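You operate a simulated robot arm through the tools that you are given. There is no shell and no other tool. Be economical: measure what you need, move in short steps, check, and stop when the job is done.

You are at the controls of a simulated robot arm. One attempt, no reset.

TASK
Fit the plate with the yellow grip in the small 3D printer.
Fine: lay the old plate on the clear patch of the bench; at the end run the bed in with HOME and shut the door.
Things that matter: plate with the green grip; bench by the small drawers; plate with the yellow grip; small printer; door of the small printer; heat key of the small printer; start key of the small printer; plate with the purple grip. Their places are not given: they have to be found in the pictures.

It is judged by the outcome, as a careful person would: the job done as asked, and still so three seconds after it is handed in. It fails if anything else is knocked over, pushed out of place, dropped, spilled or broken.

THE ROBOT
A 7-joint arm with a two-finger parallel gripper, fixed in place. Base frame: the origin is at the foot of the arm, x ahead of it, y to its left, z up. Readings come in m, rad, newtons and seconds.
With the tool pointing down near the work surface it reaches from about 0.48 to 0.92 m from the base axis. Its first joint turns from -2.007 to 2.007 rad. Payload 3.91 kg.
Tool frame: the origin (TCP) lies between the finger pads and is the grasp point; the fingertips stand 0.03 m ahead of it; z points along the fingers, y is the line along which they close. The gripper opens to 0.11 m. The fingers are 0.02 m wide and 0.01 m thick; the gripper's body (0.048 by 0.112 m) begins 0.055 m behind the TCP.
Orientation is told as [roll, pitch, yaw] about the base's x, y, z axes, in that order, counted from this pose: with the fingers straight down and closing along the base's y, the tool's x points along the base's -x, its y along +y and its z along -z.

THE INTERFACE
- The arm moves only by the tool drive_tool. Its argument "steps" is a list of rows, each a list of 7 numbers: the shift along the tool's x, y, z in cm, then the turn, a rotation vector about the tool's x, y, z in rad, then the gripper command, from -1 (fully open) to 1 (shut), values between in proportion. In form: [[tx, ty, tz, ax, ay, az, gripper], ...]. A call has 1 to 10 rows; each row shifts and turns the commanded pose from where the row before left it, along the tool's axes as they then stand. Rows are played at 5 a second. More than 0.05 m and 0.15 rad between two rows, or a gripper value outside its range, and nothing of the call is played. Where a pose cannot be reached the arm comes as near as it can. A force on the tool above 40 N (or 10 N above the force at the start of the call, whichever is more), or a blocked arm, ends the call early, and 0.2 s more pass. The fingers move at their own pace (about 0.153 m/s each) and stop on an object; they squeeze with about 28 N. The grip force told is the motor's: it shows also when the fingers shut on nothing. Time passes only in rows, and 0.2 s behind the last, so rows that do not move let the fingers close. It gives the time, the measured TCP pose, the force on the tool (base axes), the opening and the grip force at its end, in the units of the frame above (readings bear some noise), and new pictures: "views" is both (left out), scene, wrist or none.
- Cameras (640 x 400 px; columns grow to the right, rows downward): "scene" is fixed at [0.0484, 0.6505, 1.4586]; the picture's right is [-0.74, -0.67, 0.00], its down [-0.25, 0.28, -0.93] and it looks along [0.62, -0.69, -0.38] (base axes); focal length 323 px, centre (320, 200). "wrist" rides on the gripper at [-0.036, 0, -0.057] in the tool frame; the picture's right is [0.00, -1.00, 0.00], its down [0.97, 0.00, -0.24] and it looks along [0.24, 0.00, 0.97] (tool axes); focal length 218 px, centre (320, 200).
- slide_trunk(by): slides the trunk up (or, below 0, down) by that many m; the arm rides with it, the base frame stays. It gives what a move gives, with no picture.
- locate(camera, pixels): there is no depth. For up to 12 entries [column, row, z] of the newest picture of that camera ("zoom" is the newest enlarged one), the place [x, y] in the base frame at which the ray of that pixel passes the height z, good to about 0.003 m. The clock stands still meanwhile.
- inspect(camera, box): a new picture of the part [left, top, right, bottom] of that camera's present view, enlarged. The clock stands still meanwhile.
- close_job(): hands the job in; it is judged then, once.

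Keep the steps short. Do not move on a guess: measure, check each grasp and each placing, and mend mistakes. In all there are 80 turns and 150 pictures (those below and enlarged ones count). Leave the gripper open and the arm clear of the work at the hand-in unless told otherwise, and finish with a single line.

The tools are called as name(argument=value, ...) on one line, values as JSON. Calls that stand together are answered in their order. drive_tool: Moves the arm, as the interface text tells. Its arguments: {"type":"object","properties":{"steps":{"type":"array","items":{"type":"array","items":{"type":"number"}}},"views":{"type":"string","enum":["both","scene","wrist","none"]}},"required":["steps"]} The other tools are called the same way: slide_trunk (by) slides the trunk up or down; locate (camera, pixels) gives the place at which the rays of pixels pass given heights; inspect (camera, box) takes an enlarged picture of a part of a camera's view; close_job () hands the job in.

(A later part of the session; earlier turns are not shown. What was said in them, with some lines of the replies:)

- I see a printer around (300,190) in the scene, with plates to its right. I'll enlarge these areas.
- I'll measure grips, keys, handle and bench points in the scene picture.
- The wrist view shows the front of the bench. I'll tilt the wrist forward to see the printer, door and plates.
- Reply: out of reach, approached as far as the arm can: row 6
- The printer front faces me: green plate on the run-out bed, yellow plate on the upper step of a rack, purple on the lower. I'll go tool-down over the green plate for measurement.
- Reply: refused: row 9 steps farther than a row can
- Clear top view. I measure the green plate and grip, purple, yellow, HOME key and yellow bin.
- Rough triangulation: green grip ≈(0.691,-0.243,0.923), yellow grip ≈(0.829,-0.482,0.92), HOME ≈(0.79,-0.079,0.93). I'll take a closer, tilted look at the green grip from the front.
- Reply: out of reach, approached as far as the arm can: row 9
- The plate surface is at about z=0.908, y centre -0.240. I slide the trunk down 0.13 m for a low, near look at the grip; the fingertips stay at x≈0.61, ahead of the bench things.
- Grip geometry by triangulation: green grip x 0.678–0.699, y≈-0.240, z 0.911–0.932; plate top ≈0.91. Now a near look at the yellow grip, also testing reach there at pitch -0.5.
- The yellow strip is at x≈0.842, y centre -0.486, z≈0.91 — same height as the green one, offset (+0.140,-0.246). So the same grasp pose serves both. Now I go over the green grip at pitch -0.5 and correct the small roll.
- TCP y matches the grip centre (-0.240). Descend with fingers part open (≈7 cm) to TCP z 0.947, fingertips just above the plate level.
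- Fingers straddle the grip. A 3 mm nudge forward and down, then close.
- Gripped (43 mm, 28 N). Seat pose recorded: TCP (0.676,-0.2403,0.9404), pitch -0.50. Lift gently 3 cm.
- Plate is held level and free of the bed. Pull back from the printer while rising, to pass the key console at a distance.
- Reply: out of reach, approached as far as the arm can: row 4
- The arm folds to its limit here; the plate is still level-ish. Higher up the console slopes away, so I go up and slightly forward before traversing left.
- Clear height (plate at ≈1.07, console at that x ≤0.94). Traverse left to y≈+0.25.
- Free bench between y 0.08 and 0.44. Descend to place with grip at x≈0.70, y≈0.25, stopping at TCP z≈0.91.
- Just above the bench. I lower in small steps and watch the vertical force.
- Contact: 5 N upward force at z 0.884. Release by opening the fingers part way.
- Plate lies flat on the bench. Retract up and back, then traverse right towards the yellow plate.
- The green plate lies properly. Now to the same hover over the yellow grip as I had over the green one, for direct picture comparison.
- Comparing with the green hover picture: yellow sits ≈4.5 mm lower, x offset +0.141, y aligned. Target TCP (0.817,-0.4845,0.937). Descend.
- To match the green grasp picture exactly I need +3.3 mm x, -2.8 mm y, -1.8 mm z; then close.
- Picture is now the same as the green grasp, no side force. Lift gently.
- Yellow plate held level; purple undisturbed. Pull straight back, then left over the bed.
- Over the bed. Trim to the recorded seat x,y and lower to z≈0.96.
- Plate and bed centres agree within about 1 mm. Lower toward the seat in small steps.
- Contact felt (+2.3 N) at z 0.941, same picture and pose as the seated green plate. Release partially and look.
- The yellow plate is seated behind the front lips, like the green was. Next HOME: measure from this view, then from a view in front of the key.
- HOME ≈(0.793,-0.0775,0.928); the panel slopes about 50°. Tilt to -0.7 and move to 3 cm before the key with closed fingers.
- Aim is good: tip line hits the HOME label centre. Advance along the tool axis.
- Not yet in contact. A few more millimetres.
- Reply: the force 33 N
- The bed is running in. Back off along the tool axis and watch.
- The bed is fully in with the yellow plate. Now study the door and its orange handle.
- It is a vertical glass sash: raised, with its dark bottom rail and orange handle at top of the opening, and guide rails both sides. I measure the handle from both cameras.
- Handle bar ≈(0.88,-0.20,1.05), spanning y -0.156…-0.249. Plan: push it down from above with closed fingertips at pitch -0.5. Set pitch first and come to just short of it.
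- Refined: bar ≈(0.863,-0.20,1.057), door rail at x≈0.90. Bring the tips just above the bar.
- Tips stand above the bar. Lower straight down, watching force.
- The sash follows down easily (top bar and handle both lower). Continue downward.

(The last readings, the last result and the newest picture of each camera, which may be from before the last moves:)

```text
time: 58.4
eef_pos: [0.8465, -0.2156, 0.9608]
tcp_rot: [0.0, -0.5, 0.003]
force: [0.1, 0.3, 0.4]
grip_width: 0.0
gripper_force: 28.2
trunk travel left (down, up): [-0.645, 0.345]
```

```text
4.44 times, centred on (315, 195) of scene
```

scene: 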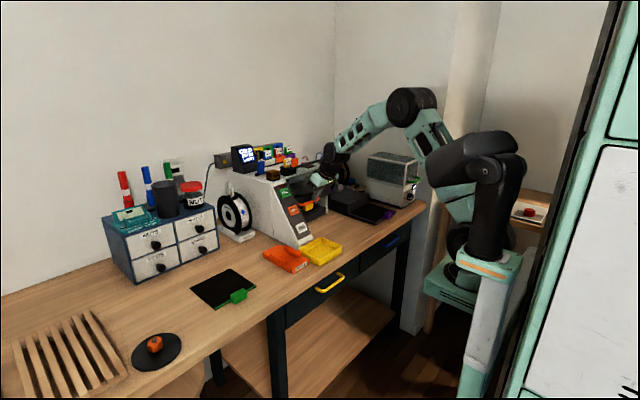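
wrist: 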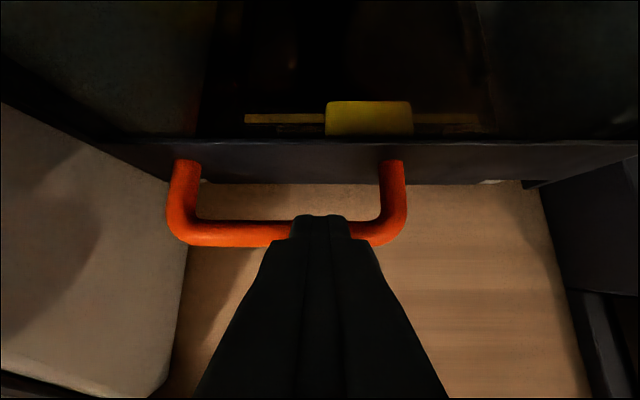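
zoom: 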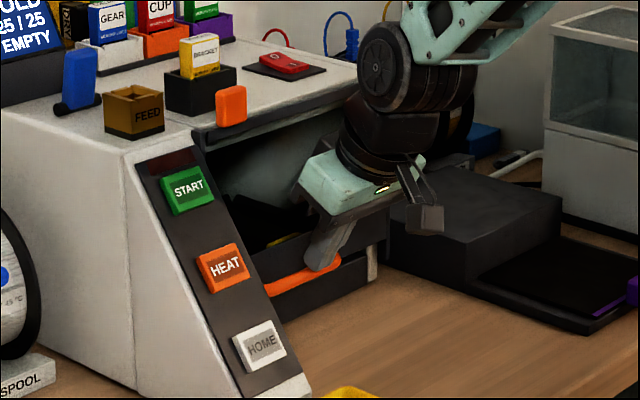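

Yellow grip is behind the glass. Nearly down; continue in 1 cm and smaller steps to the stop.

drive_tool(steps=[[0.48, 0, 0.88, 0, 0, 0, 1], [0.48, 0, 0.88, 0, 0, 0, 1], [0.24, 0, 0.44, 0, 0, 0, 1], [0, 0, 0, 0, 0, 0, 1]], views="wrist")

inspect(camera="scene", box=[270, 150, 360, 240])

```text
time: 59.4
eef_pos: [0.8456, -0.216, 0.9388]
tcp_rot: [-0.001, -0.508, 0.005]
force: [-10.8, -0.5, 36.7]
grip_width: 0.0
gripper_force: 27.6
trunk travel left (down, up): [-0.645, 0.345]
```

wrist: 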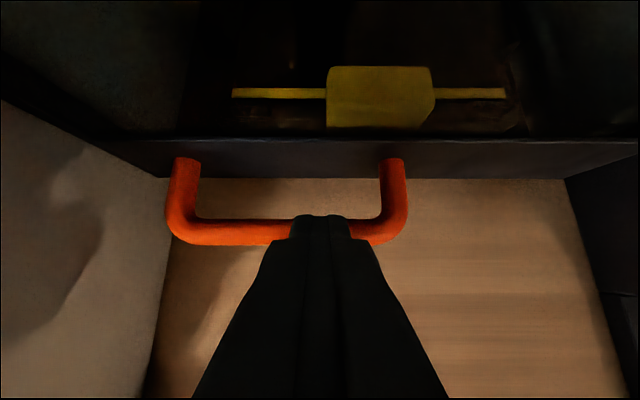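

```text
4.44 times, centred on (315, 195) of scene
```

zoom: 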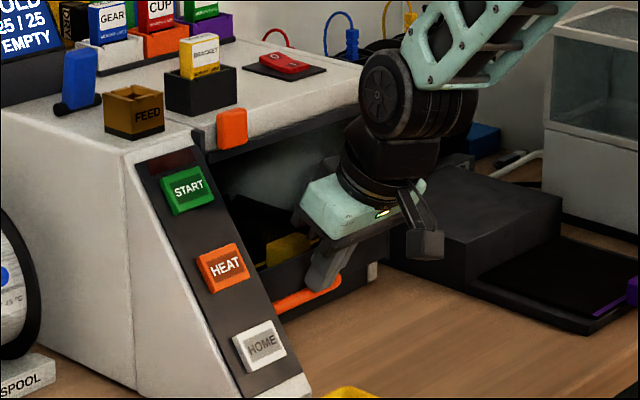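

Firm stop (37 N): the door is down. Lift off straight up, then back away.

drive_tool(steps=[[-0.96, 0, -1.76, 0, 0, 0, 1], [-1.44, 0, -2.64, 0, 0, 0, 1], [-1.44, 0, -2.64, 0, 0, 0, 1], [3.5, 0, -2, 0, 0, 0, 0], [3.5, 0, -2, 0, 0, 0, -1], [3.5, 0, -2, 0, 0, 0, -1], [3, 0, -3.5, 0, 0, 0, -1], [0, 0, 0, 0, 0, 0, -1]], views="both")

inspect(camera="scene", box=[230, 140, 370, 250])

inspect(camera="wrist", box=[180, 0, 460, 180])

```text
time: 61.2
eef_pos: [0.6839, -0.2191, 1.0321]
tcp_rot: [-0.001, -0.499, 0.003]
force: [-0.3, -0.3, 0.5]
grip_width: 0.1099
gripper_force: 0.0
trunk travel left (down, up): [-0.645, 0.345]
```

scene: 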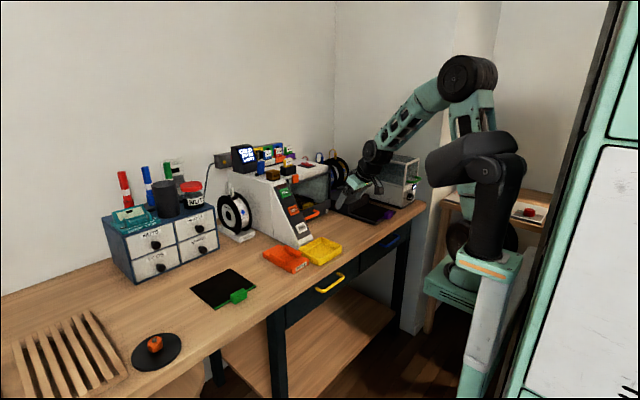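
wrist: 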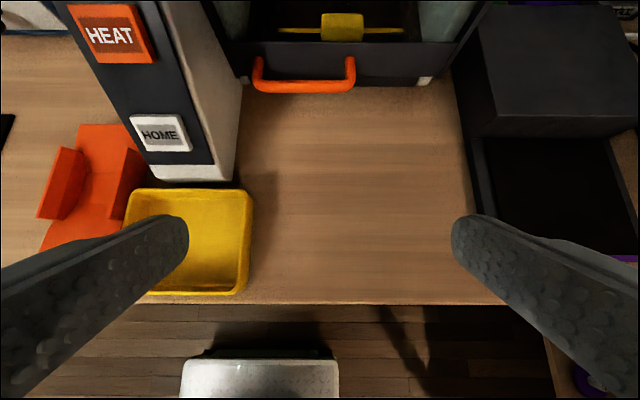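

```text
3.64 times, centred on (300, 195) of scene
```

zoom: 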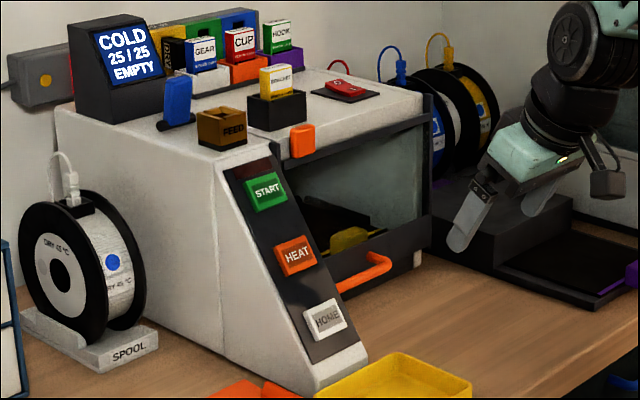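

```text
2.22 times, centred on (320, 90) of wrist
```

zoom: 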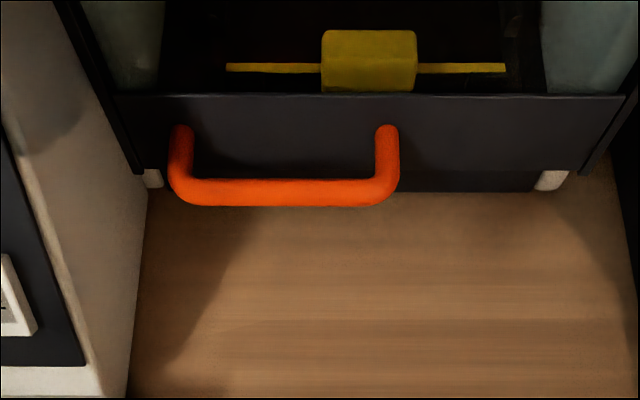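

locate(camera="wrist", pixels=[[303.3, 86.5, 0.9], [303.3, 86.5, 0.91], [303.3, 86.5, 0.92], [360, 79, 0.87], [360, 79, 0.89]])

locate(camera="scene", pixels=[[311.5, 215.6, 0.9], [311.5, 215.6, 0.91], [311.5, 215.6, 0.92]])

inspect(camera="scene", box=[285, 165, 345, 230])

```text
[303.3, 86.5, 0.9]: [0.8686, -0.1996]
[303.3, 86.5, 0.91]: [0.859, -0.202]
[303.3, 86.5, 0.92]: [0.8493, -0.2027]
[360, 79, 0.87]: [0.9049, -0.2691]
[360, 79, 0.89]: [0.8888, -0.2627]
```

```text
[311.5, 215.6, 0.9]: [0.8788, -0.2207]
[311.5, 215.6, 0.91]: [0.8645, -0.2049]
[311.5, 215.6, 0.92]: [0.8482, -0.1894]
```

```text
6.15 times, centred on (315, 198) of scene
```

zoom: 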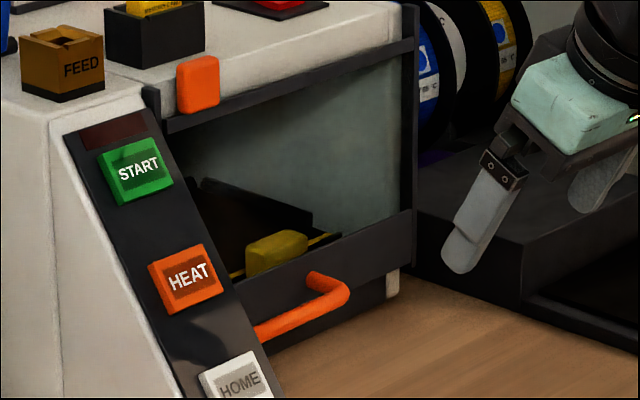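

Door is at its stop (handle z≈0.91, glass covers the opening) and stays there. I move the arm up and back and take one last look.

drive_tool(steps=[[0, 0, -4, 0, 0, 0, -1], [-2, 0, -4, 0, 0, 0, -1], [-2, 0, -4, 0, 0, 0, -1], [0, 0, 0, 0, 0, 0, -1], [0, 0, 0, 0, 0, 0, -1]], views="both")

```text
time: 62.4
eef_pos: [0.6605, -0.2155, 1.1584]
tcp_rot: [-0.001, -0.5, 0.004]
force: [0.1, -0.4, 0.1]
grip_width: 0.1096
gripper_force: 0.1
trunk travel left (down, up): [-0.645, 0.345]
```

scene: 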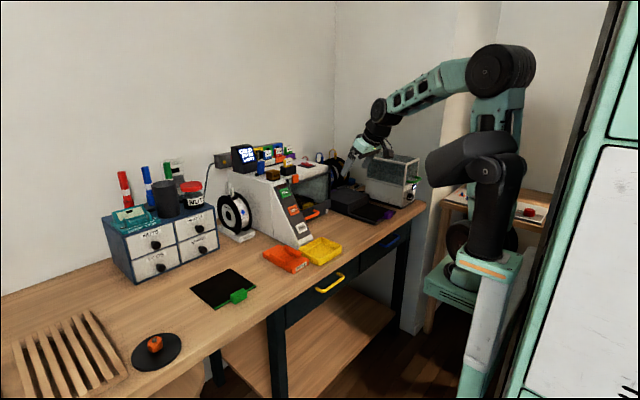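
wrist: 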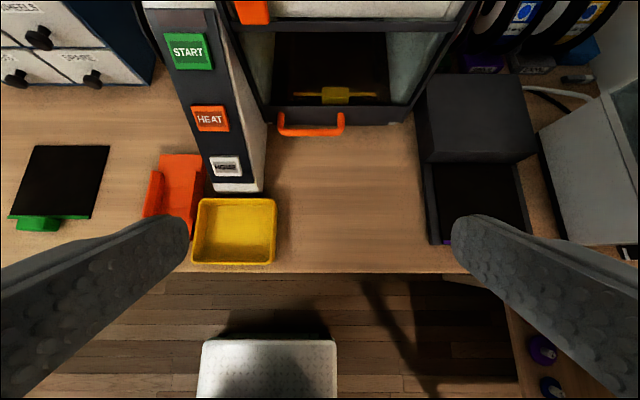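

All as asked: yellow plate in, bed home, door shut, green plate on the clear bench, purple plate untouched, gripper open and clear. Hand in.

close_job()

```text
The job is handed in.
```

The yellow-grip plate is in the small printer, the bed has been run in with HOME, the door is shut, and the old green-grip plate lies on the clear bench by the drawers.
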